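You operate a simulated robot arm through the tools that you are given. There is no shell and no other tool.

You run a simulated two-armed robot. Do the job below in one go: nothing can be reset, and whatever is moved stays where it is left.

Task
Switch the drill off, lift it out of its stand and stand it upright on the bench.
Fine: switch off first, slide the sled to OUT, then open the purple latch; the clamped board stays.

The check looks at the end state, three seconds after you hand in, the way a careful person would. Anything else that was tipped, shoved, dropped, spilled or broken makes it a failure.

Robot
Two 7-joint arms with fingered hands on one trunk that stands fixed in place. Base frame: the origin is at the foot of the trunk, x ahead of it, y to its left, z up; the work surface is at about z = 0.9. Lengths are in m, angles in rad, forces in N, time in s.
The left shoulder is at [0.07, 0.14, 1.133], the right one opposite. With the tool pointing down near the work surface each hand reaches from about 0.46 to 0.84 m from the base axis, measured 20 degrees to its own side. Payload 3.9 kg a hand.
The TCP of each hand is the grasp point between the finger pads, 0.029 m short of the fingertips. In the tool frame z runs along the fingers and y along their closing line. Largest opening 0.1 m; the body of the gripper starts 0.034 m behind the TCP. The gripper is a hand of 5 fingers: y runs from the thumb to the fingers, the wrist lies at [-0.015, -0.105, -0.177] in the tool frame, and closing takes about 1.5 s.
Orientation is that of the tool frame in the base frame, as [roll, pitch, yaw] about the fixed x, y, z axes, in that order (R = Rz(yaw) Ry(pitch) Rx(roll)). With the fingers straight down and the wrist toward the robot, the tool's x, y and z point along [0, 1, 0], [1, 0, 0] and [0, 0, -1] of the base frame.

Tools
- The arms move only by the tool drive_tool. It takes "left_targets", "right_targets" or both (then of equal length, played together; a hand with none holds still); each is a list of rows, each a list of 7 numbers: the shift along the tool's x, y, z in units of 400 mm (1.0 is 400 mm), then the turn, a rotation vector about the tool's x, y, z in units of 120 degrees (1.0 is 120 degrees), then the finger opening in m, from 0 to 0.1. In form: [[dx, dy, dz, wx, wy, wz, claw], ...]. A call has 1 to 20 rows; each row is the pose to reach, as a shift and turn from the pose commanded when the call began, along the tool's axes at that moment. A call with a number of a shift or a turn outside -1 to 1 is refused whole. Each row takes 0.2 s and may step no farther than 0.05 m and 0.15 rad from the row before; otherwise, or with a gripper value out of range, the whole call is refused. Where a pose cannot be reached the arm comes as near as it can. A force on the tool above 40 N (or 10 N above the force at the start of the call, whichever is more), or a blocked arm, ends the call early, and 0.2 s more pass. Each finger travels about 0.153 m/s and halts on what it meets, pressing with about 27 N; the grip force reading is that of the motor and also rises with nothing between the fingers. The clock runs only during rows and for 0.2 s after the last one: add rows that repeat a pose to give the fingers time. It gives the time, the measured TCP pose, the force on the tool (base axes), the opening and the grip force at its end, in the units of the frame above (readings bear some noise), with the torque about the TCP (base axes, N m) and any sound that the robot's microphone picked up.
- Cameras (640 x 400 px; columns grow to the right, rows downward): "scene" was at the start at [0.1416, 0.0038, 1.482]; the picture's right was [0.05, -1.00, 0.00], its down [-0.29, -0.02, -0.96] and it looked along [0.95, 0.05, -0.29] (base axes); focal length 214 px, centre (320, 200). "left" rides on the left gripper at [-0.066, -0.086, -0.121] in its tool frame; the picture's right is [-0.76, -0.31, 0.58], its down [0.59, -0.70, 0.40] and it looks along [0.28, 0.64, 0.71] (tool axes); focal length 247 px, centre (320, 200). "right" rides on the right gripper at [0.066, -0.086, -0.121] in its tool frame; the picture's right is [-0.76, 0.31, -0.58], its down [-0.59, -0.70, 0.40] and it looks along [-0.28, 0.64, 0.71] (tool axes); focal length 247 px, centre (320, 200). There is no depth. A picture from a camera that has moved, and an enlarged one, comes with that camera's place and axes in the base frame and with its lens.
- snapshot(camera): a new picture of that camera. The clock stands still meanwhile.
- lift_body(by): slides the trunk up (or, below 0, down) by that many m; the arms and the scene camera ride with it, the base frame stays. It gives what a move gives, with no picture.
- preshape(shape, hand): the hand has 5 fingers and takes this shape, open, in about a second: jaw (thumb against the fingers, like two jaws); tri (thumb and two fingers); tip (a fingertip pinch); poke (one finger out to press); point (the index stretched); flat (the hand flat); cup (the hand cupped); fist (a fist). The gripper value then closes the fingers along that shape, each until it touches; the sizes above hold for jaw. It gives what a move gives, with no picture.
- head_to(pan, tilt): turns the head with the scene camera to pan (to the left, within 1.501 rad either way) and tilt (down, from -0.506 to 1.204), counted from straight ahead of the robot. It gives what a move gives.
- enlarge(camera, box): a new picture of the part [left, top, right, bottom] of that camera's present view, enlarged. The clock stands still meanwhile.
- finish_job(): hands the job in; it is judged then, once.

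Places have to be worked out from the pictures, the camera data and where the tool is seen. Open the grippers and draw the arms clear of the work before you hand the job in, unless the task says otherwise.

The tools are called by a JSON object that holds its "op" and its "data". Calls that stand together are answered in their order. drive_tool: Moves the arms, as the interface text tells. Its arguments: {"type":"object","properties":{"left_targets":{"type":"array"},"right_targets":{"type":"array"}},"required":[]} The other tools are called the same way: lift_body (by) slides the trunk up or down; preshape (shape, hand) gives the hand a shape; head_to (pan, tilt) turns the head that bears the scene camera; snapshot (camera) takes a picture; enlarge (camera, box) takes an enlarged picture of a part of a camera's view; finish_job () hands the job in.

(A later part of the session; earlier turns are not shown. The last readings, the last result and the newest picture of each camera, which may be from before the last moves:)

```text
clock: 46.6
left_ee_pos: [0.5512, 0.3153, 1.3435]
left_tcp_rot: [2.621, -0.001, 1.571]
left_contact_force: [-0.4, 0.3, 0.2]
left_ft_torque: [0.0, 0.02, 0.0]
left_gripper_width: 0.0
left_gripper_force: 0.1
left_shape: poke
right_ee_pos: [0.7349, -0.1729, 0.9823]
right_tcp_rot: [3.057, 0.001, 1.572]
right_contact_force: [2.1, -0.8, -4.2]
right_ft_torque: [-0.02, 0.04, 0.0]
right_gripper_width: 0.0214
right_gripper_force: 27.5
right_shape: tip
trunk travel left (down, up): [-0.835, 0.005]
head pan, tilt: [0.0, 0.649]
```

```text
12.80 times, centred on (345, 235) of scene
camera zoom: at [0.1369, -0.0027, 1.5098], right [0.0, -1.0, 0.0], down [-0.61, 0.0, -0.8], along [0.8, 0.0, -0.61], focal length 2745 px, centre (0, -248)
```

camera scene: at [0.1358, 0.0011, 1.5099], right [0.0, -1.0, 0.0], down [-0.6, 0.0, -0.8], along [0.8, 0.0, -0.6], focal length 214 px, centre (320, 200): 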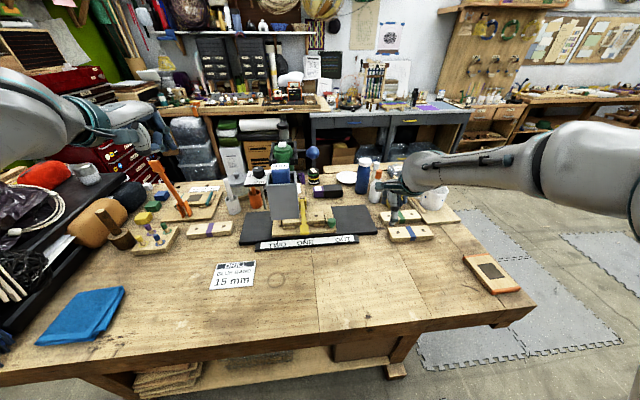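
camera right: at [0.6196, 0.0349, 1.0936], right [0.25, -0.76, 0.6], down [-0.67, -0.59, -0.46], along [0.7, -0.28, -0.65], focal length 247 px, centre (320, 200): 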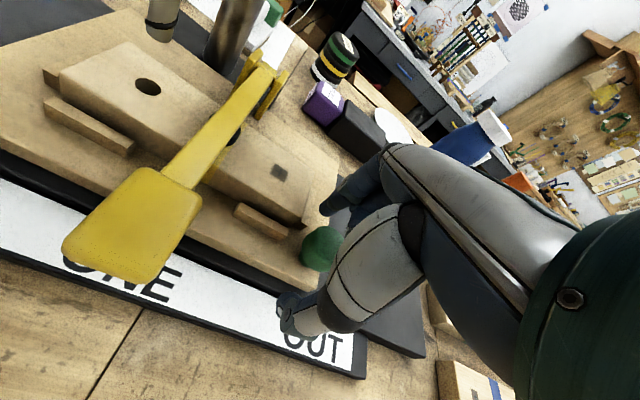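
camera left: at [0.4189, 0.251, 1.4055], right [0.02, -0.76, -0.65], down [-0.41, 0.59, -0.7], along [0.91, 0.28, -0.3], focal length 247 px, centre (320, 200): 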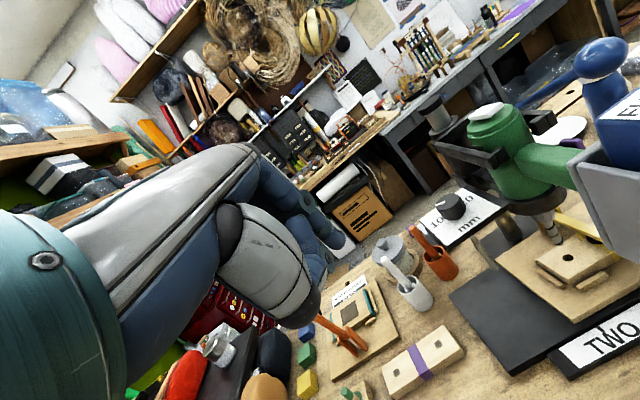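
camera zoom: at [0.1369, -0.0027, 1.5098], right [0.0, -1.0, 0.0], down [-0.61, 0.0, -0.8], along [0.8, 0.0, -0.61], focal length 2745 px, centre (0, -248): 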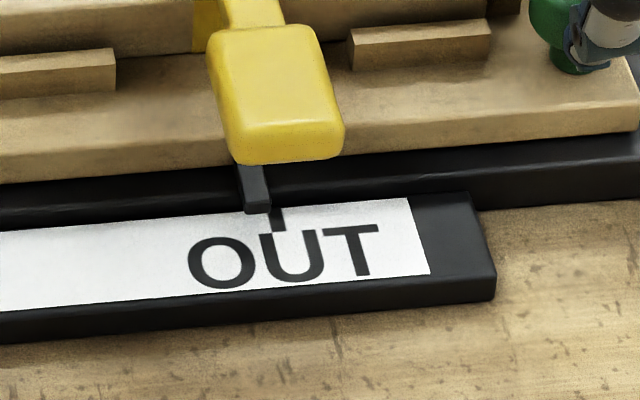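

Pointer is about 5–6 mm short of the OUT mark; I'll go that bit further.

{"op": "drive_tool", "data": {"right_targets": [[-0.007, 0.001, 0, 0, 0, 0, 0.01], [-0.0145, 0.0016, 0, 0, 0, 0, 0.01], [-0.0145, 0.0016, 0, 0, 0, 0, 0.01]]}}

{"op": "enlarge", "data": {"camera": "scene", "box": [320, 220, 370, 250]}}

```text
clock: 47.4
left_ee_pos: [0.5519, 0.316, 1.3427]
left_tcp_rot: [2.621, -0.001, 1.572]
left_contact_force: [-0.2, -0.5, -0.3]
left_ft_torque: [0.0, 0.02, -0.02]
left_gripper_width: 0.0
left_gripper_force: 0.0
left_shape: poke
right_ee_pos: [0.7354, -0.1761, 0.983]
right_tcp_rot: [3.057, 0.002, 1.57]
right_contact_force: [3.1, -2.8, -8.4]
right_ft_torque: [-0.05, 0.06, 0.0]
right_gripper_width: 0.0212
right_gripper_force: 27.4
right_shape: tip
trunk travel left (down, up): [-0.835, 0.005]
head pan, tilt: [0.0, 0.649]
```

```text
12.80 times, centred on (345, 235) of scene
camera zoom: at [0.1379, -0.0024, 1.5097], right [0.0, -1.0, 0.0], down [-0.61, 0.0, -0.8], along [0.8, 0.0, -0.61], focal length 2745 px, centre (0, -248)
```

zoom: 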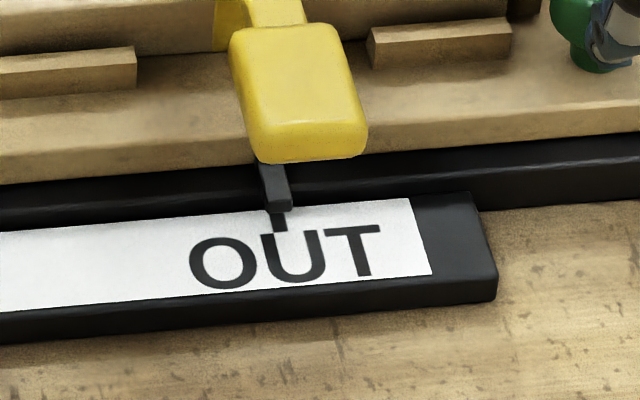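

Pointer is on the OUT mark. Release the knob gently and rise straight up.

{"op": "drive_tool", "data": {"right_targets": [[0, 0, 0, 0, 0, 0, 0.03], [0, 0, 0, 0, 0, 0, 0.06], [0, 0, 0, 0, 0, 0, 0.07], [0, 0, -0.04, 0, 0, 0, 0.07], [0, 0, -0.1, 0, 0, 0, 0.07], [0, 0, -0.2, 0, 0, 0, 0.07]]}}

{"op": "enlarge", "data": {"camera": "scene", "box": [240, 110, 400, 250]}}

{"op": "snapshot", "data": {"camera": "right"}}

```text
clock: 48.8
left_ee_pos: [0.5489, 0.317, 1.3429]
left_tcp_rot: [2.617, 0.001, 1.569]
left_contact_force: [-0.3, -0.5, 0.3]
left_ft_torque: [0.01, 0.0, -0.02]
left_gripper_width: 0.0
left_gripper_force: 0.0
left_shape: poke
right_ee_pos: [0.7264, -0.1747, 1.0644]
right_tcp_rot: [3.052, -0.002, 1.571]
right_contact_force: [-0.4, 0.7, 0.1]
right_ft_torque: [-0.04, -0.04, 0.01]
right_gripper_width: 0.0697
right_gripper_force: 0.1
right_shape: tip
trunk travel left (down, up): [-0.835, 0.005]
head pan, tilt: [0.0, 0.649]
```

```text
2.86 times, centred on (320, 180) of scene
camera zoom: at [0.1341, -0.0012, 1.5101], right [0.0, -1.0, 0.0], down [-0.6, 0.0, -0.8], along [0.8, 0.0, -0.6], focal length 613 px, centre (320, 257)
```

zoom: 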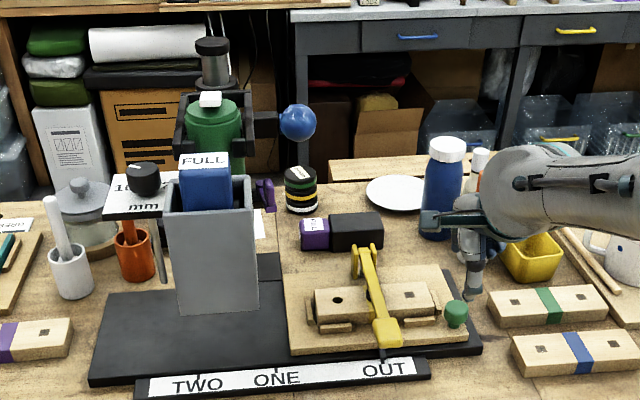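

```text
taken
camera right: at [0.6287, -0.109, 1.1759], right [0.25, -0.76, 0.6], down [-0.67, -0.59, -0.46], along [0.7, -0.28, -0.65], focal length 247 px, centre (320, 200)
```

right: 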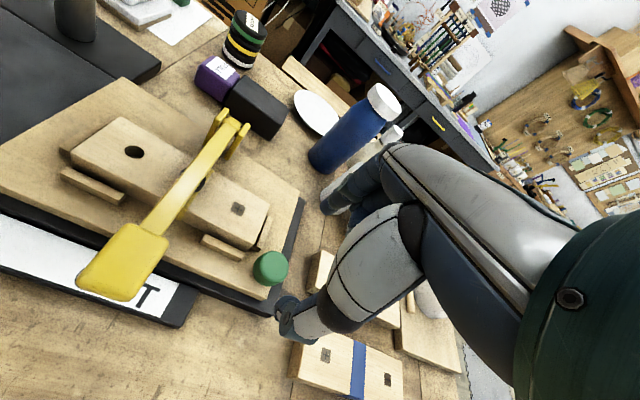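

Sled is at OUT with the board still clamped. Now I need to understand the purple latch; enlarge it from all cameras.

{"op": "enlarge", "data": {"camera": "scene", "box": [290, 160, 320, 182]}}

{"op": "enlarge", "data": {"camera": "left", "box": [500, 40, 640, 260]}}

```text
16.00 times, centred on (305, 171) of scene
camera zoom: at [0.1341, -0.0012, 1.5101], right [0.0, -1.0, 0.0], down [-0.6, 0.0, -0.8], along [0.8, 0.0, -0.6], focal length 3432 px, centre (560, 664)
```

zoom: 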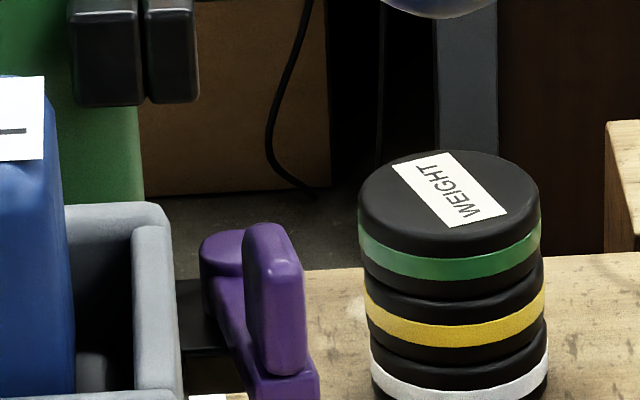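

```text
1.82 times, centred on (570, 150) of left
camera zoom: at [0.4166, 0.2514, 1.4062], right [0.02, -0.76, -0.65], down [-0.41, 0.59, -0.7], along [0.91, 0.28, -0.3], focal length 449 px, centre (-134, 291)
```

zoom: 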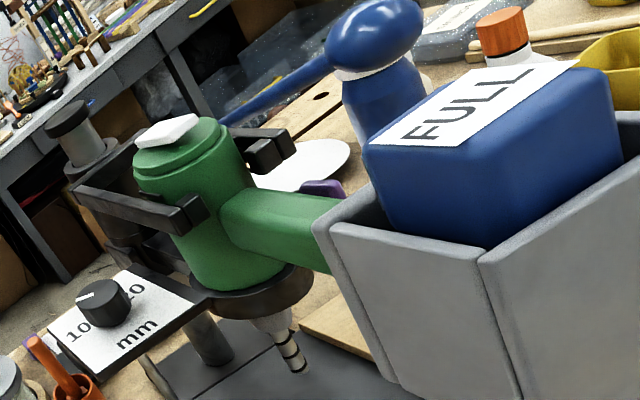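

The latch is a lever on a vertical pin at the rear (about (0.75, 0.068)), lying along the collar's right side, with an upright tab at its front end at about (0.725, 0.056, 1.158). I'll bring the right hand fingers-left (pointing +y) below the blue ball to pinch the tab front/back and swing it outward. First retract and turn.

{"op": "drive_tool", "data": {"right_targets": [[-0.0375, -0.044, -0.064, 0.009, 0, 0, 0.07], [-0.075, -0.089, -0.128, 0.017, 0, 0, 0.07], [-0.1125, -0.133, -0.193, 0.026, 0, 0, 0.07], [-0.15, -0.178, -0.257, 0.034, 0, 0, 0.07], [-0.1875, -0.222, -0.321, 0.043, 0, 0, 0.07]]}}

{"op": "drive_tool", "data": {"right_targets": [[0.019, 0, 0, 0, 0.0625, 0, 0.07], [0.0375, 0, 0, 0, 0.125, 0, 0.07], [0.056, 0, 0, 0, 0.1875, 0, 0.07], [0.075, 0, 0, 0, 0.25, 0, 0.07], [0.094, 0, 0, 0, 0.3125, 0, 0.07], [0.1125, 0, 0, 0, 0.375, 0, 0.07], [0.131, 0, 0, 0, 0.4375, 0, 0.07], [0.15, 0, 0, 0, 0.5, 0, 0.07], [0.169, 0, 0, 0, 0.5625, 0, 0.07], [0.1875, 0, 0, 0, 0.625, 0, 0.07], [0.206, 0, 0, 0, 0.6875, 0, 0.07], [0.225, 0, 0, 0, 0.75, 0, 0.07]]}}

{"op": "snapshot", "data": {"camera": "right"}}

{"op": "enlarge", "data": {"camera": "right", "box": [180, 60, 340, 180]}}

{"op": "snapshot", "data": {"camera": "scene"}}

```text
clock: 50.0
left_ee_pos: [0.5492, 0.3153, 1.345]
left_tcp_rot: [2.618, 0.001, 1.57]
left_contact_force: [-1.2, 0.4, 1.4]
left_ft_torque: [-0.01, -0.01, -0.03]
left_gripper_width: 0.0
left_gripper_force: 0.1
left_shape: poke
right_ee_pos: [0.623, -0.2525, 1.1838]
right_tcp_rot: [-3.141, 0.0, 1.571]
right_contact_force: [-0.5, 0.2, -0.1]
right_ft_torque: [0.02, -0.01, 0.0]
right_gripper_width: 0.0696
right_gripper_force: 0.1
right_shape: tip
trunk travel left (down, up): [-0.835, 0.005]
head pan, tilt: [0.0, 0.649]
```

```text
clock: 52.6
left_ee_pos: [0.5501, 0.3149, 1.3433]
left_tcp_rot: [2.619, 0.0, 1.571]
left_contact_force: [0.5, 0.3, 0.1]
left_ft_torque: [0.01, 0.05, 0.0]
left_gripper_width: 0.0001
left_gripper_force: 0.1
left_shape: poke
right_ee_pos: [0.6267, -0.1618, 1.1826]
right_tcp_rot: [-0.81, -1.569, -0.763]
right_contact_force: [0.4, -0.4, 0.6]
right_ft_torque: [0.0, 0.02, -0.02]
right_gripper_width: 0.0698
right_gripper_force: 0.1
right_shape: tip
trunk travel left (down, up): [-0.835, 0.005]
head pan, tilt: [0.0, 0.649]
```

```text
taken
camera right: at [0.5403, -0.282, 1.2481], right [0.3, -0.58, -0.76], down [-0.7, 0.4, -0.59], along [0.64, 0.71, -0.28], focal length 247 px, centre (320, 200)
```

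right: 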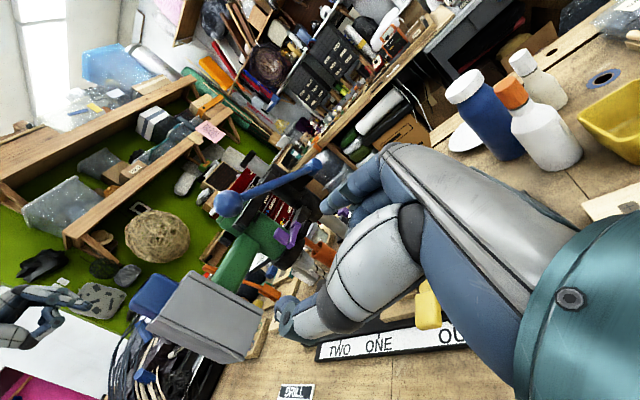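

```text
3.33 times, centred on (260, 120) of right
camera zoom: at [0.5403, -0.282, 1.2481], right [0.3, -0.58, -0.76], down [-0.7, 0.4, -0.59], along [0.64, 0.71, -0.28], focal length 823 px, centre (520, 467)
```

zoom: 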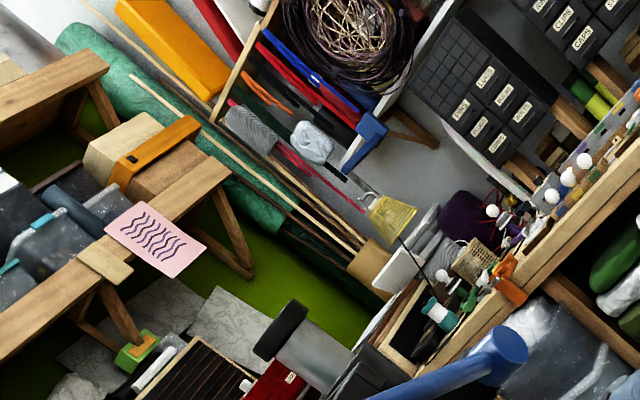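

```text
taken
camera scene: at [0.1358, -0.0017, 1.51], right [0.0, -1.0, 0.0], down [-0.6, 0.0, -0.8], along [0.8, 0.0, -0.6], focal length 214 px, centre (320, 200)
```

scene: 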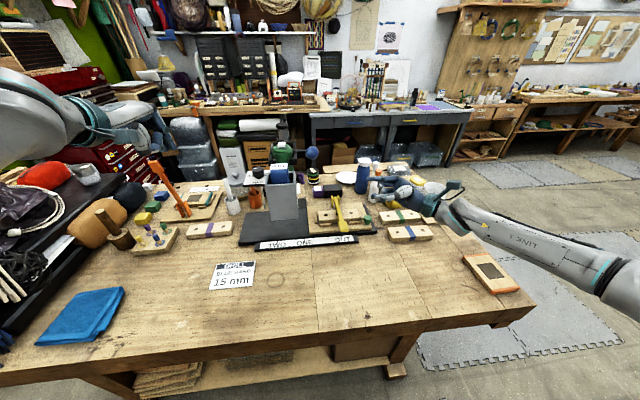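

{"op": "enlarge", "data": {"camera": "right", "box": [230, 190, 330, 270]}}

{"op": "enlarge", "data": {"camera": "right", "box": [260, 210, 320, 255]}}

```text
5.00 times, centred on (280, 230) of right
camera zoom: at [0.5403, -0.282, 1.2481], right [0.3, -0.58, -0.76], down [-0.7, 0.4, -0.59], along [0.64, 0.71, -0.28], focal length 1235 px, centre (520, 50)
```

zoom: 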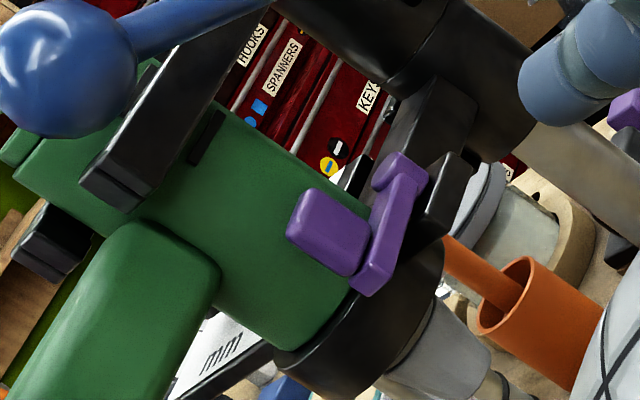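

```text
8.89 times, centred on (290, 232) of right
camera zoom: at [0.5403, -0.282, 1.2481], right [0.3, -0.58, -0.76], down [-0.7, 0.4, -0.59], along [0.64, 0.71, -0.28], focal length 2195 px, centre (587, -89)
```

zoom: 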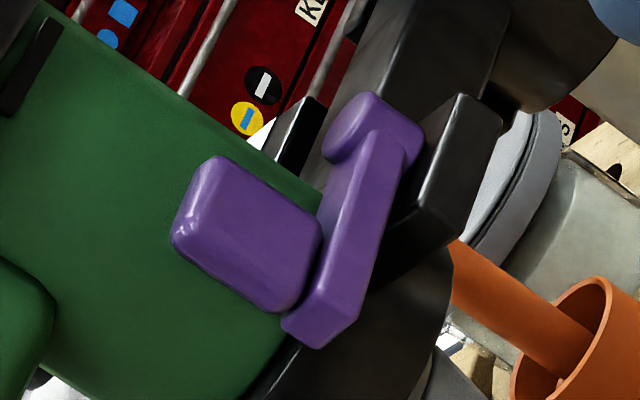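

The latch is clear now: vertical pin at about (0.77, 0.07), tab about 20 mm long, 25 mm tall at (0.731, 0.056, 1.153). I'll approach with the pinch open, fingertips ending short of the drill body.

{"op": "drive_tool", "data": {"right_targets": [[-0.0225, 0.087, 0.05, 0, 0, 0, 0.06], [-0.045, 0.173, 0.1, 0, 0, 0, 0.06], [-0.0675, 0.26, 0.15, 0, 0, 0, 0.06], [-0.0675, 0.26, 0.25, 0, 0, 0, 0.06], [-0.0675, 0.26, 0.32, 0, 0, 0, 0.06], [-0.0675, 0.26, 0.38, 0, 0, 0, 0.06], [-0.0675, 0.26, 0.38, 0, 0, 0, 0.06]]}}

{"op": "snapshot", "data": {"camera": "right"}}

{"op": "enlarge", "data": {"camera": "right", "box": [220, 180, 380, 340]}}

{"op": "enlarge", "data": {"camera": "scene", "box": [280, 140, 400, 220]}}

```text
clock: 54.2
left_ee_pos: [0.5501, 0.3161, 1.3432]
left_tcp_rot: [2.619, -0.001, 1.571]
left_contact_force: [-0.3, 0.4, 0.8]
left_ft_torque: [-0.01, -0.01, -0.01]
left_gripper_width: 0.0
left_gripper_force: 0.0
left_shape: poke
right_ee_pos: [0.7303, -0.0073, 1.1559]
right_tcp_rot: [-0.602, -1.57, -0.971]
right_contact_force: [0.3, 0.3, 0.2]
right_ft_torque: [0.01, 0.0, 0.0]
right_gripper_width: 0.0602
right_gripper_force: 0.0
right_shape: tip
trunk travel left (down, up): [-0.835, 0.005]
head pan, tilt: [0.0, 0.649]
```

```text
taken
camera right: at [0.6437, -0.1278, 1.2213], right [0.31, -0.58, -0.76], down [-0.7, 0.4, -0.59], along [0.64, 0.71, -0.28], focal length 247 px, centre (320, 200)
```

right: 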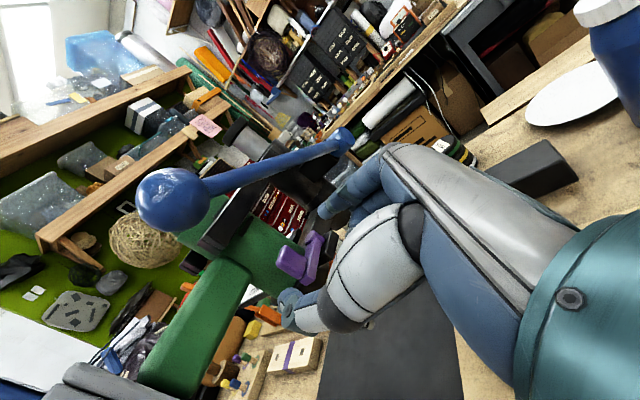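

```text
2.50 times, centred on (300, 260) of right
camera zoom: at [0.6437, -0.1278, 1.2213], right [0.31, -0.58, -0.76], down [-0.7, 0.4, -0.59], along [0.64, 0.71, -0.28], focal length 617 px, centre (370, 50)
```

zoom: 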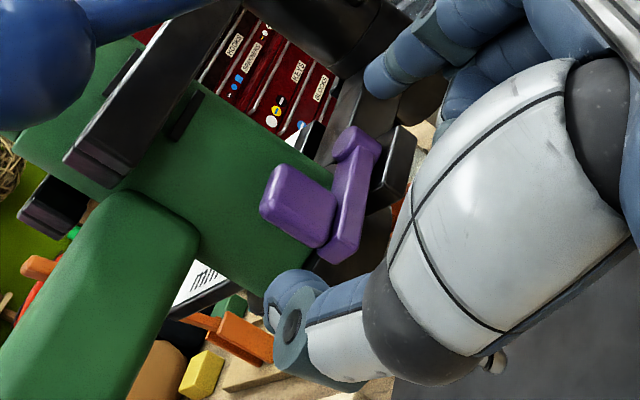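

```text
5.00 times, centred on (340, 180) of scene
camera zoom: at [0.1349, -0.0017, 1.51], right [0.0, -1.0, 0.0], down [-0.6, 0.0, -0.8], along [0.8, 0.0, -0.6], focal length 1072 px, centre (220, 300)
```

zoom: 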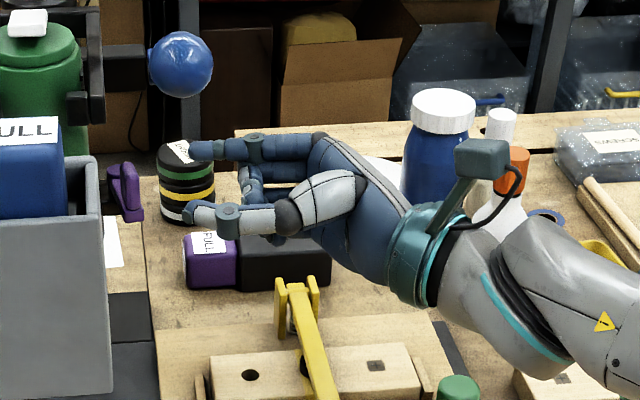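

Tab is about 5 mm further back and 5 mm lower than the pinch line. I'll correct, advance 4 cm, then close on the tab.

{"op": "drive_tool", "data": {"right_targets": [[-0.005, 0.0125, 0.035, 0, 0, 0, 0.06], [-0.005, 0.0125, 0.07, 0, 0, 0, 0.06], [-0.005, 0.0125, 0.1, 0, 0, 0, 0.06], [-0.005, 0.0125, 0.1, 0, 0, 0, 0.06]]}}

{"op": "enlarge", "data": {"camera": "right", "box": [220, 180, 380, 340]}}

{"op": "enlarge", "data": {"camera": "scene", "box": [270, 130, 370, 200]}}

```text
clock: 55.2
left_ee_pos: [0.5509, 0.3161, 1.3435]
left_tcp_rot: [2.62, -0.001, 1.572]
left_contact_force: [0.5, 1.3, -0.8]
left_ft_torque: [0.02, 0.02, -0.02]
left_gripper_width: 0.0
left_gripper_force: 0.0
left_shape: poke
right_ee_pos: [0.7367, 0.0319, 1.1536]
right_tcp_rot: [-2.831, -1.569, 1.259]
right_contact_force: [-0.6, -0.2, 0.6]
right_ft_torque: [0.01, -0.01, 0.04]
right_gripper_width: 0.0599
right_gripper_force: 0.1
right_shape: tip
trunk travel left (down, up): [-0.835, 0.005]
head pan, tilt: [0.0, 0.649]
```

```text
2.50 times, centred on (300, 260) of right
camera zoom: at [0.65, -0.0881, 1.2191], right [0.31, -0.58, -0.76], down [-0.7, 0.4, -0.59], along [0.64, 0.71, -0.28], focal length 617 px, centre (370, 50)
```

zoom: 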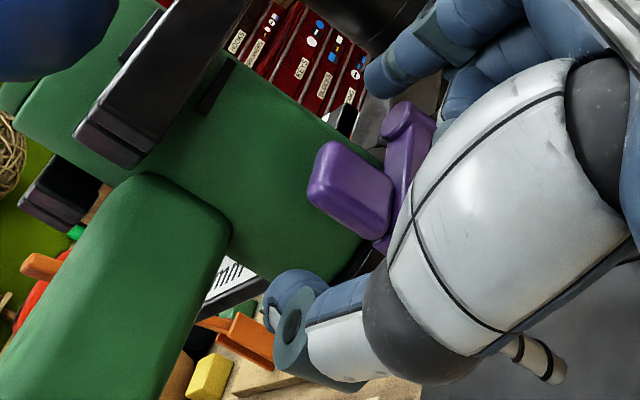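

```text
5.71 times, centred on (320, 165) of scene
camera zoom: at [0.1353, -0.0014, 1.51], right [0.0, -1.0, 0.0], down [-0.6, 0.0, -0.8], along [0.8, 0.0, -0.6], focal length 1226 px, centre (320, 400)
```

zoom: 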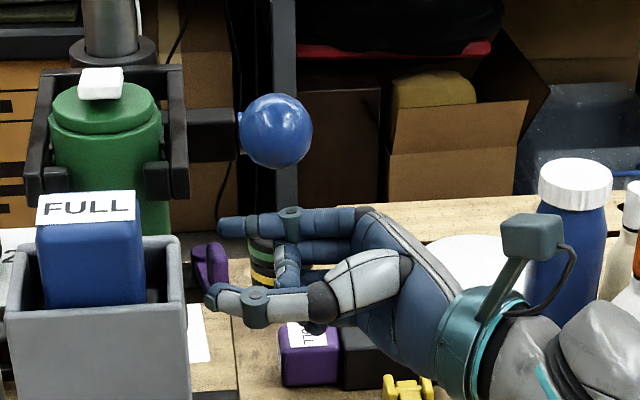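

The tab sits centred between the tips. Closing the pinch.

{"op": "drive_tool", "data": {"right_targets": [[0, 0, 0, 0, 0, 0, 0.04], [0, 0, 0, 0, 0, 0, 0.02], [0, 0, 0, 0, 0, 0, 0.01], [0, 0, 0, 0, 0, 0, 0.01], [0, 0, 0, 0, 0, 0, 0.01]]}}

{"op": "enlarge", "data": {"camera": "right", "box": [220, 180, 380, 340]}}

```text
clock: 56.4
left_ee_pos: [0.5504, 0.3154, 1.3432]
left_tcp_rot: [2.617, -0.002, 1.57]
left_contact_force: [0.3, 0.0, 0.3]
left_ft_torque: [0.03, 0.01, 0.0]
left_gripper_width: 0.0
left_gripper_force: 0.0
left_shape: poke
right_ee_pos: [0.7375, 0.0308, 1.1536]
right_tcp_rot: [-0.742, -1.57, -0.83]
right_contact_force: [-5.9, -4.8, -2.8]
right_ft_torque: [-0.05, -0.03, 0.06]
right_gripper_width: 0.0059
right_gripper_force: 27.0
right_shape: tip
trunk travel left (down, up): [-0.835, 0.005]
head pan, tilt: [0.0, 0.649]
```

```text
2.50 times, centred on (300, 260) of right
camera zoom: at [0.649, -0.0898, 1.2192], right [0.31, -0.58, -0.76], down [-0.7, 0.4, -0.59], along [0.64, 0.71, -0.28], focal length 617 px, centre (370, 50)
```

zoom: 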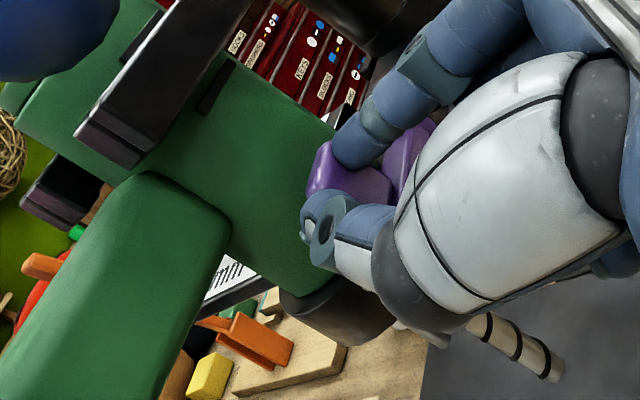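

Tab gripped. I'll pull it outward along its arc in small steps (toward -y with a little +x) and watch the forces.

{"op": "drive_tool", "data": {"right_targets": [[0, 0.004, -0.009, 0, 0, 0, 0.005], [0, 0.009, -0.018, 0, 0, 0, 0.005], [0, 0.015, -0.027, 0, 0, 0, 0.005]]}}

{"op": "enlarge", "data": {"camera": "right", "box": [220, 180, 380, 340]}}

```text
clock: 57.2
left_ee_pos: [0.5499, 0.3153, 1.3442]
left_tcp_rot: [2.617, 0.0, 1.572]
left_contact_force: [-0.4, 0.0, 0.6]
left_ft_torque: [0.0, -0.01, 0.02]
left_gripper_width: 0.0001
left_gripper_force: 0.0
left_shape: poke
right_ee_pos: [0.7422, 0.0206, 1.1538]
right_tcp_rot: [-0.888, -1.569, -0.683]
right_contact_force: [-3.7, 0.2, -1.3]
right_ft_torque: [-0.02, -0.02, 0.08]
right_gripper_width: 0.0051
right_gripper_force: 0.1
right_shape: tip
trunk travel left (down, up): [-0.835, 0.005]
head pan, tilt: [0.0, 0.649]
```

```text
2.50 times, centred on (300, 260) of right
camera zoom: at [0.6544, -0.1006, 1.2205], right [0.31, -0.58, -0.76], down [-0.7, 0.4, -0.59], along [0.64, 0.71, -0.28], focal length 617 px, centre (370, 50)
```

zoom: 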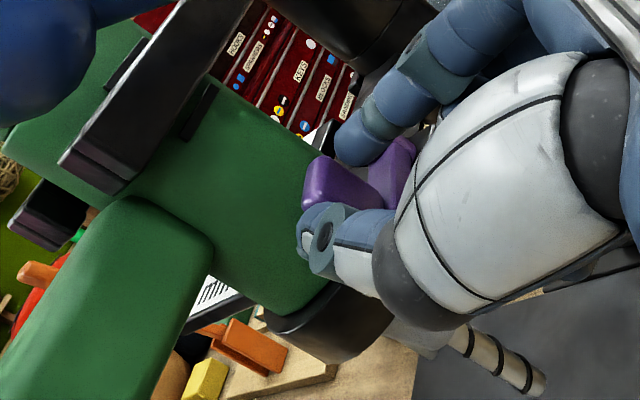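

The latch is swinging with the fingers and almost no resistance. I'll continue along the arc, turning the hand with it.

{"op": "drive_tool", "data": {"right_targets": [[0, 0.012, -0.007, 0.03, 0, 0, 0.0], [0, 0.024, -0.014, 0.06, 0, 0, 0.0], [0, 0.039, -0.019, 0.09, 0, 0, 0.0], [0, 0.0535, -0.024, 0.12, 0, 0, 0.0]]}}

{"op": "enlarge", "data": {"camera": "right", "box": [220, 180, 380, 340]}}

{"op": "enlarge", "data": {"camera": "scene", "box": [270, 130, 370, 200]}}

```text
clock: 58.2
left_ee_pos: [0.5474, 0.3131, 1.3456]
left_tcp_rot: [2.618, -0.003, 1.571]
left_contact_force: [-0.2, 0.5, 0.7]
left_ft_torque: [0.0, -0.03, -0.02]
left_gripper_width: 0.0
left_gripper_force: 0.0
left_shape: poke
right_ee_pos: [0.7438, 0.0066, 1.1551]
right_tcp_rot: [0.92, -1.568, -2.239]
right_contact_force: [-3.9, -12.2, 1.5]
right_ft_torque: [-0.02, -0.01, 0.02]
right_gripper_width: 0.0
right_gripper_force: 26.8
right_shape: tip
right hand out of reach, approached as far as the arm can: row 4
trunk travel left (down, up): [-0.835, 0.005]
head pan, tilt: [0.0, 0.649]
```

```text
2.50 times, centred on (300, 260) of right
camera zoom: at [0.6904, -0.1308, 1.2208], right [0.44, -0.48, -0.76], down [-0.78, 0.21, -0.59], along [0.44, 0.85, -0.28], focal length 617 px, centre (370, 50)
```

zoom: 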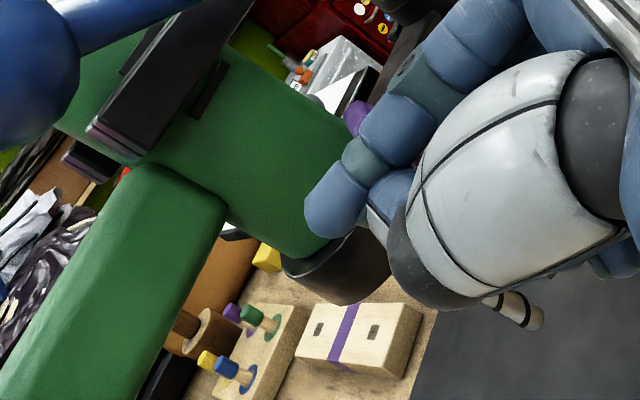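

```text
5.71 times, centred on (320, 165) of scene
camera zoom: at [0.1321, -0.005, 1.5103], right [0.0, -1.0, 0.0], down [-0.6, 0.0, -0.8], along [0.8, 0.0, -0.6], focal length 1226 px, centre (320, 400)
```

zoom: 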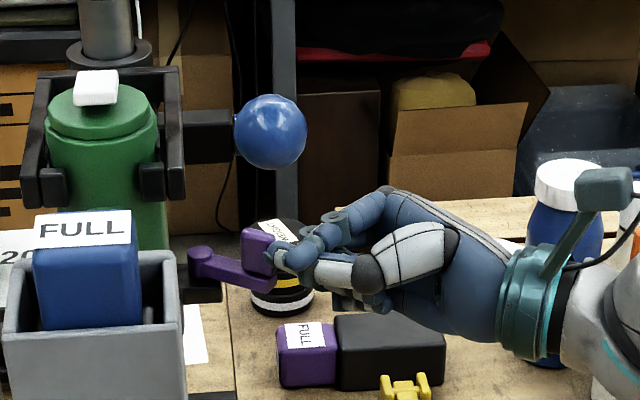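

The latch arm now points straight out to the right, about 65° open, and the pinch has slipped off it. I'll back the hand off along its own axis and look.

{"op": "drive_tool", "data": {"right_targets": [[0, 0, -0.03, 0, 0, 0, 0.0], [0, 0, -0.08, 0, 0, 0, 0.02], [0, 0, -0.15, 0, 0, 0, 0.04], [0, 0, -0.22, 0, 0, 0, 0.04]]}}

{"op": "snapshot", "data": {"camera": "right"}}

{"op": "enlarge", "data": {"camera": "right", "box": [220, 180, 340, 260]}}

{"op": "enlarge", "data": {"camera": "scene", "box": [290, 150, 330, 182]}}

```text
clock: 59.2
left_ee_pos: [0.5497, 0.3143, 1.3439]
left_tcp_rot: [2.621, -0.001, 1.569]
left_contact_force: [-0.2, 0.7, 0.0]
left_ft_torque: [0.01, -0.03, 0.02]
left_gripper_width: 0.0002
left_gripper_force: 0.0
left_shape: poke
right_ee_pos: [0.7493, -0.072, 1.1516]
right_tcp_rot: [-0.668, -1.568, -0.651]
right_contact_force: [0.3, 0.2, 0.5]
right_ft_torque: [0.05, 0.0, -0.04]
right_gripper_width: 0.0397
right_gripper_force: 0.0
right_shape: tip
right hand out of reach, approached as far as the arm can: row 3, 4
trunk travel left (down, up): [-0.835, 0.005]
head pan, tilt: [0.0, 0.649]
```

```text
taken
camera right: at [0.6968, -0.2097, 1.2167], right [0.44, -0.48, -0.76], down [-0.78, 0.21, -0.59], along [0.44, 0.85, -0.28], focal length 247 px, centre (320, 200)
```

right: 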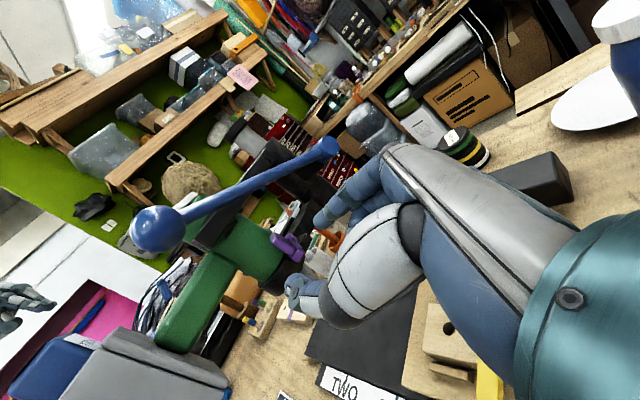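

```text
5.00 times, centred on (280, 220) of right
camera zoom: at [0.6968, -0.2097, 1.2167], right [0.44, -0.48, -0.76], down [-0.78, 0.21, -0.59], along [0.44, 0.85, -0.28], focal length 1235 px, centre (520, 100)
```

zoom: 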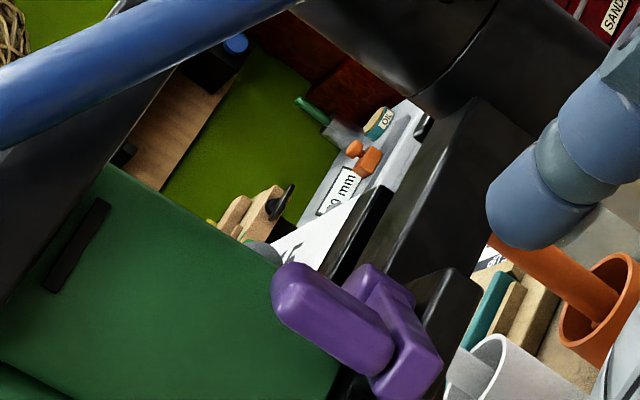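

```text
12.50 times, centred on (310, 166) of scene
camera zoom: at [0.1354, -0.0029, 1.51], right [0.0, -1.0, 0.0], down [-0.6, 0.0, -0.8], along [0.8, 0.0, -0.6], focal length 2681 px, centre (445, 625)
```

zoom: 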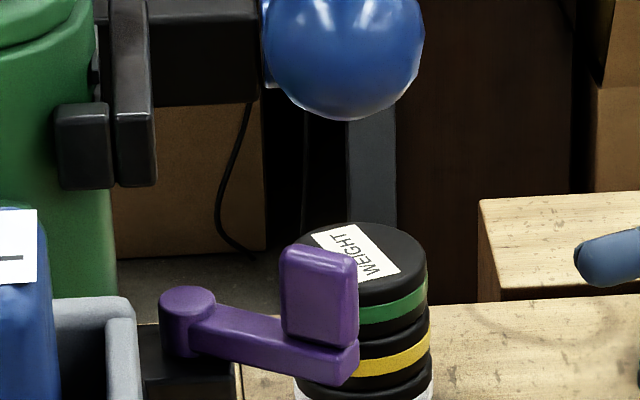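

The latch is only about 30° round. I'll finish opening it by pushing the tab's front face rearward with closed fingertips: first reposition in front of the tab, hand square again.

{"op": "drive_tool", "data": {"right_targets": [[0.007, -0.04, 0.012, -0.04, 0, 0, 0.0], [0.014, -0.08, 0.024, -0.08, 0, 0, 0.0], [0.02, -0.1175, 0.0355, -0.12, 0, 0, 0.0], [0.02, -0.1175, 0.0355, -0.12, 0, 0, 0.0], [0.02, -0.1175, 0.0355, -0.12, 0, 0, 0.0]]}}

{"op": "enlarge", "data": {"camera": "right", "box": [220, 180, 380, 340]}}

```text
clock: 60.4
left_ee_pos: [0.5504, 0.3166, 1.3443]
left_tcp_rot: [2.619, 0.0, 1.571]
left_contact_force: [-0.1, -0.3, -0.7]
left_ft_torque: [-0.03, -0.01, 0.0]
left_gripper_width: 0.0
left_gripper_force: 0.2
left_shape: poke
right_ee_pos: [0.7966, -0.0797, 1.1499]
right_tcp_rot: [-1.997, -1.57, 0.426]
right_contact_force: [0.1, -0.1, 0.0]
right_ft_torque: [0.01, 0.01, -0.03]
right_gripper_width: 0.0001
right_gripper_force: 27.0
right_shape: tip
right hand out of reach, approached as far as the arm can: row 1, 2, 3, 4, 5
trunk travel left (down, up): [-0.835, 0.005]
head pan, tilt: [0.0, 0.649]
```

```text
2.50 times, centred on (300, 260) of right
camera zoom: at [0.7101, -0.2005, 1.2148], right [0.31, -0.58, -0.76], down [-0.7, 0.4, -0.59], along [0.64, 0.71, -0.28], focal length 617 px, centre (370, 50)
```

zoom: 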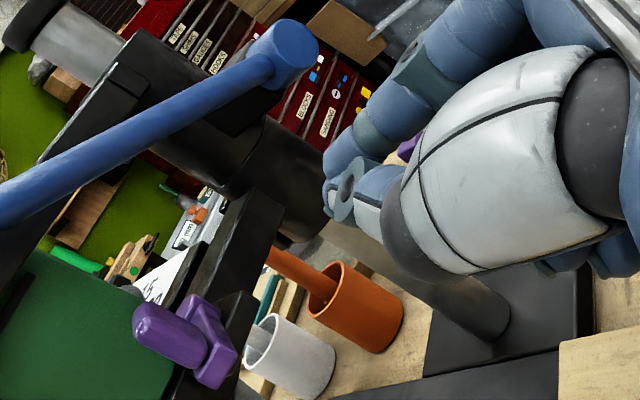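

The right arm got drawn to full stretch (wrist 0.635 m from the shoulder), drifting back to x=0.797 without touching anything. I'll try to unbend it with a small inward-and-up move away from the stand, with a slight turn.

{"op": "drive_tool", "data": {"right_targets": [[0.01, -0.005, -0.01, -0.02, 0, 0, 0.0], [0.02, -0.015, -0.03, -0.04, 0, 0, 0.0], [0.03, -0.03, -0.05, -0.06, 0, 0, 0.0], [0.04, -0.05, -0.07, -0.08, 0, 0, 0.0], [0.05, -0.08, -0.09, -0.1, 0, 0, 0.0], [0.05, -0.08, -0.09, -0.1, 0, 0, 0.0]]}}

```text
clock: 61.8
left_ee_pos: [0.5505, 0.3161, 1.3433]
left_tcp_rot: [2.622, -0.002, 1.57]
left_contact_force: [-0.5, -0.8, -0.8]
left_ft_torque: [0.02, 0.0, 0.01]
left_gripper_width: 0.0001
left_gripper_force: 0.0
left_shape: poke
right_ee_pos: [0.8305, -0.1235, 1.1666]
right_tcp_rot: [-3.092, -1.569, 1.312]
right_contact_force: [-0.1, 0.2, -0.5]
right_ft_torque: [0.04, 0.04, -0.01]
right_gripper_width: 0.0002
right_gripper_force: 27.3
right_shape: tip
right hand out of reach, approached as far as the arm can: row 1, 2, 3, 4, 5, 6
trunk travel left (down, up): [-0.835, 0.005]
head pan, tilt: [0.0, 0.649]
```

Still straight. I'll swing it sideways to the right along the stretch limit, only a few mm inside it, so the solver can settle with a slight elbow bend.

{"op": "drive_tool", "data": {"right_targets": [[0, -0.006, -0.036, 0, 0, 0, 0.0], [0, -0.012, -0.073, 0, 0, 0, 0.0], [0, -0.017, -0.11, 0, 0, 0, 0.0], [0, -0.023, -0.1455, 0, 0, 0, 0.0], [0, -0.023, -0.1455, 0, 0, 0, 0.0]]}}

```text
clock: 63.0
left_ee_pos: [0.5505, 0.317, 1.3431]
left_tcp_rot: [2.619, 0.001, 1.569]
left_contact_force: [-0.5, -1.0, -0.9]
left_ft_torque: [0.0, -0.01, 0.03]
left_gripper_width: 0.0
left_gripper_force: 0.1
left_shape: poke
right_ee_pos: [0.8222, -0.1776, 1.1653]
right_tcp_rot: [0.653, -1.57, -2.434]
right_contact_force: [-0.7, 0.7, -0.1]
right_ft_torque: [0.0, 0.06, -0.04]
right_gripper_width: 0.0
right_gripper_force: 26.7
right_shape: tip
right hand out of reach, approached as far as the arm can: row 1, 2, 3, 4, 5
trunk travel left (down, up): [-0.835, 0.005]
head pan, tilt: [0.0, 0.649]
```

Upward/sideways swings don't release it; earlier a downward one did. I'll swing the wrist down about 5 cm with a slight inward component (nothing below there above z≈1.0 on that side).

{"op": "drive_tool", "data": {"right_targets": [[-0.035, -0.008, 0, 0, 0, 0, 0.0], [-0.07, -0.016, 0.001, 0, 0, 0, 0.0], [-0.105, -0.025, 0.002, 0, 0, 0, 0.0], [-0.1425, -0.033, 0.003, 0, 0, 0, 0.0], [-0.1425, -0.033, 0.003, 0, 0, 0, 0.0]]}}

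```text
clock: 64.2
left_ee_pos: [0.5498, 0.316, 1.3428]
left_tcp_rot: [2.62, 0.0, 1.571]
left_contact_force: [0.5, 0.2, 0.1]
left_ft_torque: [0.03, -0.02, 0.01]
left_gripper_width: 0.0
left_gripper_force: 0.0
left_shape: poke
right_ee_pos: [0.8155, -0.1772, 1.1072]
right_tcp_rot: [1.551, -1.569, 2.954]
right_contact_force: [0.5, -0.3, 0.0]
right_ft_torque: [0.01, 0.0, -0.02]
right_gripper_width: 0.0003
right_gripper_force: 27.2
right_shape: tip
right hand out of reach, approached as far as the arm can: row 2, 3, 4, 5
trunk travel left (down, up): [-0.835, 0.005]
head pan, tilt: [0.0, 0.649]
```

Row 1 was reached but then it locked again. I'll try the opposite swing: left/up with an inward component, still short of the stand.

{"op": "drive_tool", "data": {"right_targets": [[0.015, -0.01, 0.027, 0, 0, 0, 0.0], [0.03, -0.03, 0.054, 0, 0, 0, 0.0], [0.05, -0.06, 0.08, 0, 0, 0, 0.0], [0.075, -0.099, 0.107, 0, 0, 0, 0.0], [0.075, -0.099, 0.107, 0, 0, 0, 0.0]]}}

```text
clock: 65.4
left_ee_pos: [0.5501, 0.3167, 1.3428]
left_tcp_rot: [2.619, 0.0, 1.572]
left_contact_force: [0.5, 0.2, 0.2]
left_ft_torque: [0.0, -0.01, 0.01]
left_gripper_width: 0.0
left_gripper_force: 0.0
left_shape: poke
right_ee_pos: [0.8268, -0.1325, 1.1333]
right_tcp_rot: [3.034, -1.57, 1.469]
right_contact_force: [-0.1, 0.4, -0.3]
right_ft_torque: [-0.02, 0.03, 0.03]
right_gripper_width: 0.0001
right_gripper_force: 27.1
right_shape: tip
right hand out of reach, approached as far as the arm can: row 1, 2, 3, 4, 5
trunk travel left (down, up): [-0.835, 0.005]
head pan, tilt: [0.0, 0.649]
```

Still locked. I'll make the big orientation change instead – turn the hand fingers-down while drawing it back – with the region clear of objects.

{"op": "drive_tool", "data": {"right_targets": [[0.0035, -0.019, -0.018, 0, -0.0625, 0, 0.0], [0.007, -0.038, -0.037, 0, -0.125, 0, 0.0], [0.0106, -0.0565, -0.055, 0, -0.1875, 0, 0.0], [0.014, -0.075, -0.0735, 0, -0.25, 0, 0.0], [0.0177, -0.094, -0.092, 0, -0.3125, 0, 0.0], [0.021, -0.113, -0.11, 0, -0.375, 0, 0.0], [0.025, -0.132, -0.129, 0, -0.4375, 0, 0.0], [0.028, -0.151, -0.147, 0, -0.5, 0, 0.0], [0.032, -0.17, -0.165, 0, -0.5625, 0, 0.0], [0.035, -0.188, -0.184, 0, -0.625, 0, 0.0], [0.039, -0.207, -0.202, 0, -0.6875, 0, 0.0], [0.0425, -0.226, -0.2205, 0, -0.75, 0, 0.0]]}}

{"op": "snapshot", "data": {"camera": "scene"}}

```text
clock: 68.0
left_ee_pos: [0.5497, 0.317, 1.3431]
left_tcp_rot: [2.62, 0.0, 1.569]
left_contact_force: [-0.8, -0.1, -0.9]
left_ft_torque: [-0.01, 0.01, 0.04]
left_gripper_width: 0.0001
left_gripper_force: 0.1
left_shape: poke
right_ee_pos: [0.7834, -0.1959, 1.1658]
right_tcp_rot: [-3.138, 0.003, 1.359]
right_contact_force: [-0.5, 0.5, -0.6]
right_ft_torque: [0.0, 0.0, -0.03]
right_gripper_width: 0.0
right_gripper_force: 27.3
right_shape: tip
right hand out of reach, approached as far as the arm can: row 1, 2, 3, 4, 5, 6, 7, 8, 9, 10, 11, 12
trunk travel left (down, up): [-0.835, 0.005]
head pan, tilt: [0.0, 0.649]
```

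```text
taken
camera scene: at [0.1348, -0.0006, 1.51], right [0.0, -1.0, 0.0], down [-0.6, 0.0, -0.8], along [0.8, 0.0, -0.6], focal length 214 px, centre (320, 200)
```

scene: 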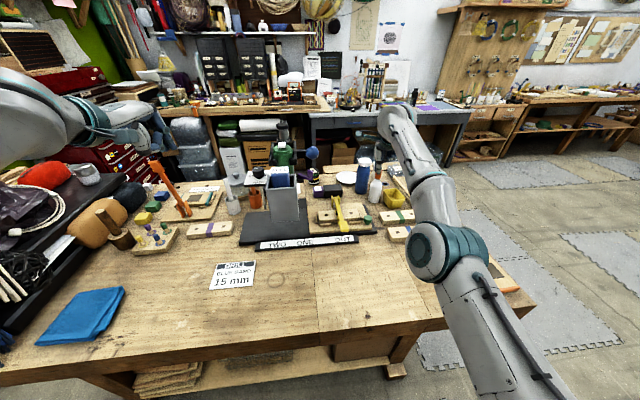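

Arm is close to straight still. Fingers-down now; I'll repeat the move that worked before: straight down in small steps.

{"op": "drive_tool", "data": {"right_targets": [[0, 0, 0.03, 0, 0, 0, 0.0], [0, 0, 0.06, 0, 0, 0, 0.0], [0, 0, 0.09, 0, 0, 0, 0.0], [0, 0, 0.12, 0, 0, 0, 0.0]]}}

```text
clock: 69.0
left_ee_pos: [0.5512, 0.3163, 1.3436]
left_tcp_rot: [2.619, -0.001, 1.57]
left_contact_force: [0.2, -0.1, 0.7]
left_ft_torque: [-0.02, 0.0, -0.01]
left_gripper_width: 0.0
left_gripper_force: 0.0
left_shape: poke
right_ee_pos: [0.7934, -0.1958, 1.1177]
right_tcp_rot: [-3.138, 0.002, 1.359]
right_contact_force: [0.3, 0.0, 0.9]
right_ft_torque: [0.02, -0.02, -0.02]
right_gripper_width: 0.0001
right_gripper_force: 26.7
right_shape: tip
right hand out of reach, approached as far as the arm can: row 1, 2, 3, 4
trunk travel left (down, up): [-0.835, 0.005]
head pan, tilt: [0.0, 0.649]
```

I'll mimic the earlier release exactly: tilt the hand forward 18° while letting the wrist dip only slightly inside the limit.

{"op": "drive_tool", "data": {"right_targets": [[0, 0.04, -0.012, -0.05, 0, 0, 0.0], [0, 0.08, -0.023, -0.1, 0, 0, 0.0], [-0.0025, 0.121, -0.035, -0.15, 0, 0, 0.0], [-0.0025, 0.121, -0.035, -0.15, 0, 0, 0.0]]}}

```text
clock: 70.0
left_ee_pos: [0.5508, 0.3157, 1.3437]
left_tcp_rot: [2.62, 0.001, 1.571]
left_contact_force: [-0.5, 0.1, 1.0]
left_ft_torque: [0.01, 0.02, 0.01]
left_gripper_width: 0.0
left_gripper_force: 0.1
left_shape: poke
right_ee_pos: [0.845, -0.2046, 1.1324]
right_tcp_rot: [2.83, 0.001, 1.361]
right_contact_force: [0.6, -0.4, 0.4]
right_ft_torque: [0.05, -0.01, -0.02]
right_gripper_width: 0.0
right_gripper_force: 27.0
right_shape: tip
right hand out of reach, approached as far as the arm can: row 1, 2, 3, 4
trunk travel left (down, up): [-0.835, 0.005]
head pan, tilt: [0.0, 0.649]
```

Nearly converged. Now small inward steps (back toward the robot).

{"op": "drive_tool", "data": {"right_targets": [[0, -0.03, 0.01, 0, 0, 0, 0.0], [0, -0.06, 0.02, 0, 0, 0, 0.0], [0, -0.09, 0.03, 0, 0, 0, 0.0], [0, -0.12, 0.04, 0, 0, 0, 0.0], [0, -0.12, 0.04, 0, 0, 0, 0.0]]}}

```text
clock: 71.2
left_ee_pos: [0.5504, 0.3152, 1.3435]
left_tcp_rot: [2.62, 0.0, 1.57]
left_contact_force: [0.0, -1.1, 0.1]
left_ft_torque: [0.02, 0.01, 0.0]
left_gripper_width: 0.0
left_gripper_force: 0.1
left_shape: poke
right_ee_pos: [0.8461, -0.1982, 1.1106]
right_tcp_rot: [2.828, 0.004, 1.361]
right_contact_force: [0.4, 0.2, 0.5]
right_ft_torque: [0.04, -0.02, 0.04]
right_gripper_width: 0.0003
right_gripper_force: 27.0
right_shape: tip
right hand out of reach, approached as far as the arm can: row 1, 2, 3, 4, 5
trunk travel left (down, up): [-0.835, 0.005]
head pan, tilt: [0.0, 0.649]
```

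I'll swing the arm up and to the right into the same raised posture where the left arm released, going through free space.

{"op": "drive_tool", "data": {"right_targets": [[-0.046, -0.015, -0.095, 0.021, 0, 0, 0.0], [-0.091, -0.03, -0.19, 0.043, 0, 0, 0.0], [-0.137, -0.045, -0.285, 0.064, 0, 0, 0.0], [-0.183, -0.06, -0.38, 0.086, 0, 0, 0.0], [-0.229, -0.075, -0.475, 0.107, 0, 0, 0.0], [-0.274, -0.09, -0.57, 0.129, 0, 0, 0.0], [-0.32, -0.105, -0.665, 0.15, 0, 0, 0.0], [-0.32, -0.105, -0.665, 0.15, 0, 0, 0.0]]}}

```text
clock: 73.0
left_ee_pos: [0.5508, 0.317, 1.3423]
left_tcp_rot: [2.62, -0.001, 1.57]
left_contact_force: [0.1, 0.2, 0.2]
left_ft_torque: [-0.03, 0.0, -0.02]
left_gripper_width: 0.0
left_gripper_force: 0.1
left_shape: poke
right_ee_pos: [0.7017, -0.297, 1.3499]
right_tcp_rot: [-3.14, 0.0, 1.36]
right_contact_force: [-0.2, 0.2, -0.5]
right_ft_torque: [0.02, 0.0, -0.02]
right_gripper_width: 0.0002
right_gripper_force: 27.1
right_shape: tip
right hand out of reach, approached as far as the arm can: row 1, 2, 3, 4, 5, 6
trunk travel left (down, up): [-0.835, 0.005]
head pan, tilt: [0.0, 0.649]
```

Rows 7–8 were reached. Now small steps down and back.

{"op": "drive_tool", "data": {"right_targets": [[0, -0.01, 0.03, 0, 0, 0, 0.0], [0, -0.02, 0.06, 0, 0, 0, 0.0], [0, -0.04, 0.09, 0, 0, 0, 0.0], [0, -0.06, 0.12, 0, 0, 0, 0.0]]}}

```text
clock: 74.0
left_ee_pos: [0.5506, 0.3155, 1.3431]
left_tcp_rot: [2.621, 0.001, 1.57]
left_contact_force: [0.3, -0.1, -0.4]
left_ft_torque: [-0.03, -0.04, 0.0]
left_gripper_width: 0.0
left_gripper_force: 0.1
left_shape: poke
right_ee_pos: [0.714, -0.2996, 1.3251]
right_tcp_rot: [-3.138, 0.003, 1.36]
right_contact_force: [0.4, -1.0, -0.8]
right_ft_torque: [0.01, 0.02, 0.01]
right_gripper_width: 0.0
right_gripper_force: 27.5
right_shape: tip
right hand out of reach, approached as far as the arm can: row 1, 2, 3, 4
trunk travel left (down, up): [-0.835, 0.005]
head pan, tilt: [0.0, 0.649]
```

I'll go to the exact mirror of the left arm's release pose.

{"op": "drive_tool", "data": {"right_targets": [[-0.044, -0.065, -0.073, 0, 0, -0.017, 0.0], [-0.089, -0.129, -0.146, 0, 0, -0.033, 0.0], [-0.133, -0.194, -0.219, 0, 0, -0.05, 0.0], [-0.178, -0.259, -0.292, 0, 0, -0.067, 0.0], [-0.222, -0.323, -0.365, 0, 0, -0.083, 0.0], [-0.2665, -0.388, -0.4375, 0, 0, -0.1, 0.0], [-0.2665, -0.388, -0.4375, 0, 0, -0.1, 0.0]]}}

{"op": "drive_tool", "data": {"right_targets": [[0, 0.05, -0.022, -0.05, 0, 0, 0], [0, 0.1, -0.043, -0.1, 0, 0, 0], [0, 0.15, -0.065, -0.15, 0, 0, 0], [0, 0.15, -0.065, -0.15, 0, 0, 0], [0, 0.15, -0.065, -0.15, 0, 0, 0]]}}

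{"op": "drive_tool", "data": {"right_targets": [[0, -0.012, 0.036, 0, 0, 0, 0], [0, -0.023, 0.071, 0, 0, 0, 0], [0, -0.035, 0.107, 0, 0, 0, 0], [0, -0.046, 0.143, 0, 0, 0, 0]]}}

```text
clock: 75.6
left_ee_pos: [0.5518, 0.3171, 1.3434]
left_tcp_rot: [2.62, 0.001, 1.57]
left_contact_force: [-0.3, 0.3, -0.3]
left_ft_torque: [-0.02, 0.06, 0.01]
left_gripper_width: 0.0001
left_gripper_force: 0.2
left_shape: poke
right_ee_pos: [0.5387, -0.3728, 1.496]
right_tcp_rot: [-3.14, 0.0, 1.571]
right_contact_force: [0.7, 0.8, 0.3]
right_ft_torque: [0.04, 0.04, 0.0]
right_gripper_width: 0.0
right_gripper_force: 27.1
right_shape: tip
right hand out of reach, approached as far as the arm can: row 1, 2, 3, 4, 6, 7
trunk travel left (down, up): [-0.835, 0.005]
head pan, tilt: [0.0, 0.649]
```

```text
clock: 76.8
left_ee_pos: [0.5501, 0.3149, 1.3423]
left_tcp_rot: [2.62, 0.0, 1.571]
left_contact_force: [-0.6, 0.0, -0.5]
left_ft_torque: [-0.03, -0.01, -0.02]
left_gripper_width: 0.0
left_gripper_force: 0.0
left_shape: poke
right_ee_pos: [0.6001, -0.3721, 1.5259]
right_tcp_rot: [2.832, 0.0, 1.572]
right_contact_force: [0.5, 0.3, -0.1]
right_ft_torque: [0.01, -0.02, -0.01]
right_gripper_width: 0.0
right_gripper_force: 27.1
right_shape: tip
right hand out of reach, approached as far as the arm can: row 3, 4, 5
trunk travel left (down, up): [-0.835, 0.005]
head pan, tilt: [0.0, 0.649]
```

```text
clock: 77.8
left_ee_pos: [0.551, 0.3145, 1.3444]
left_tcp_rot: [2.621, 0.001, 1.57]
left_contact_force: [0.1, -0.4, -0.4]
left_ft_torque: [-0.01, -0.02, 0.0]
left_gripper_width: 0.0002
left_gripper_force: 0.1
left_shape: poke
right_ee_pos: [0.6275, -0.3883, 1.4957]
right_tcp_rot: [2.831, 0.0, 1.569]
right_contact_force: [-0.2, -0.1, 0.5]
right_ft_torque: [-0.01, 0.01, 0.03]
right_gripper_width: 0.0
right_gripper_force: 26.9
right_shape: tip
right hand out of reach, approached as far as the arm can: row 1, 2, 3, 4
trunk travel left (down, up): [-0.835, 0.005]
head pan, tilt: [0.0, 0.649]
```

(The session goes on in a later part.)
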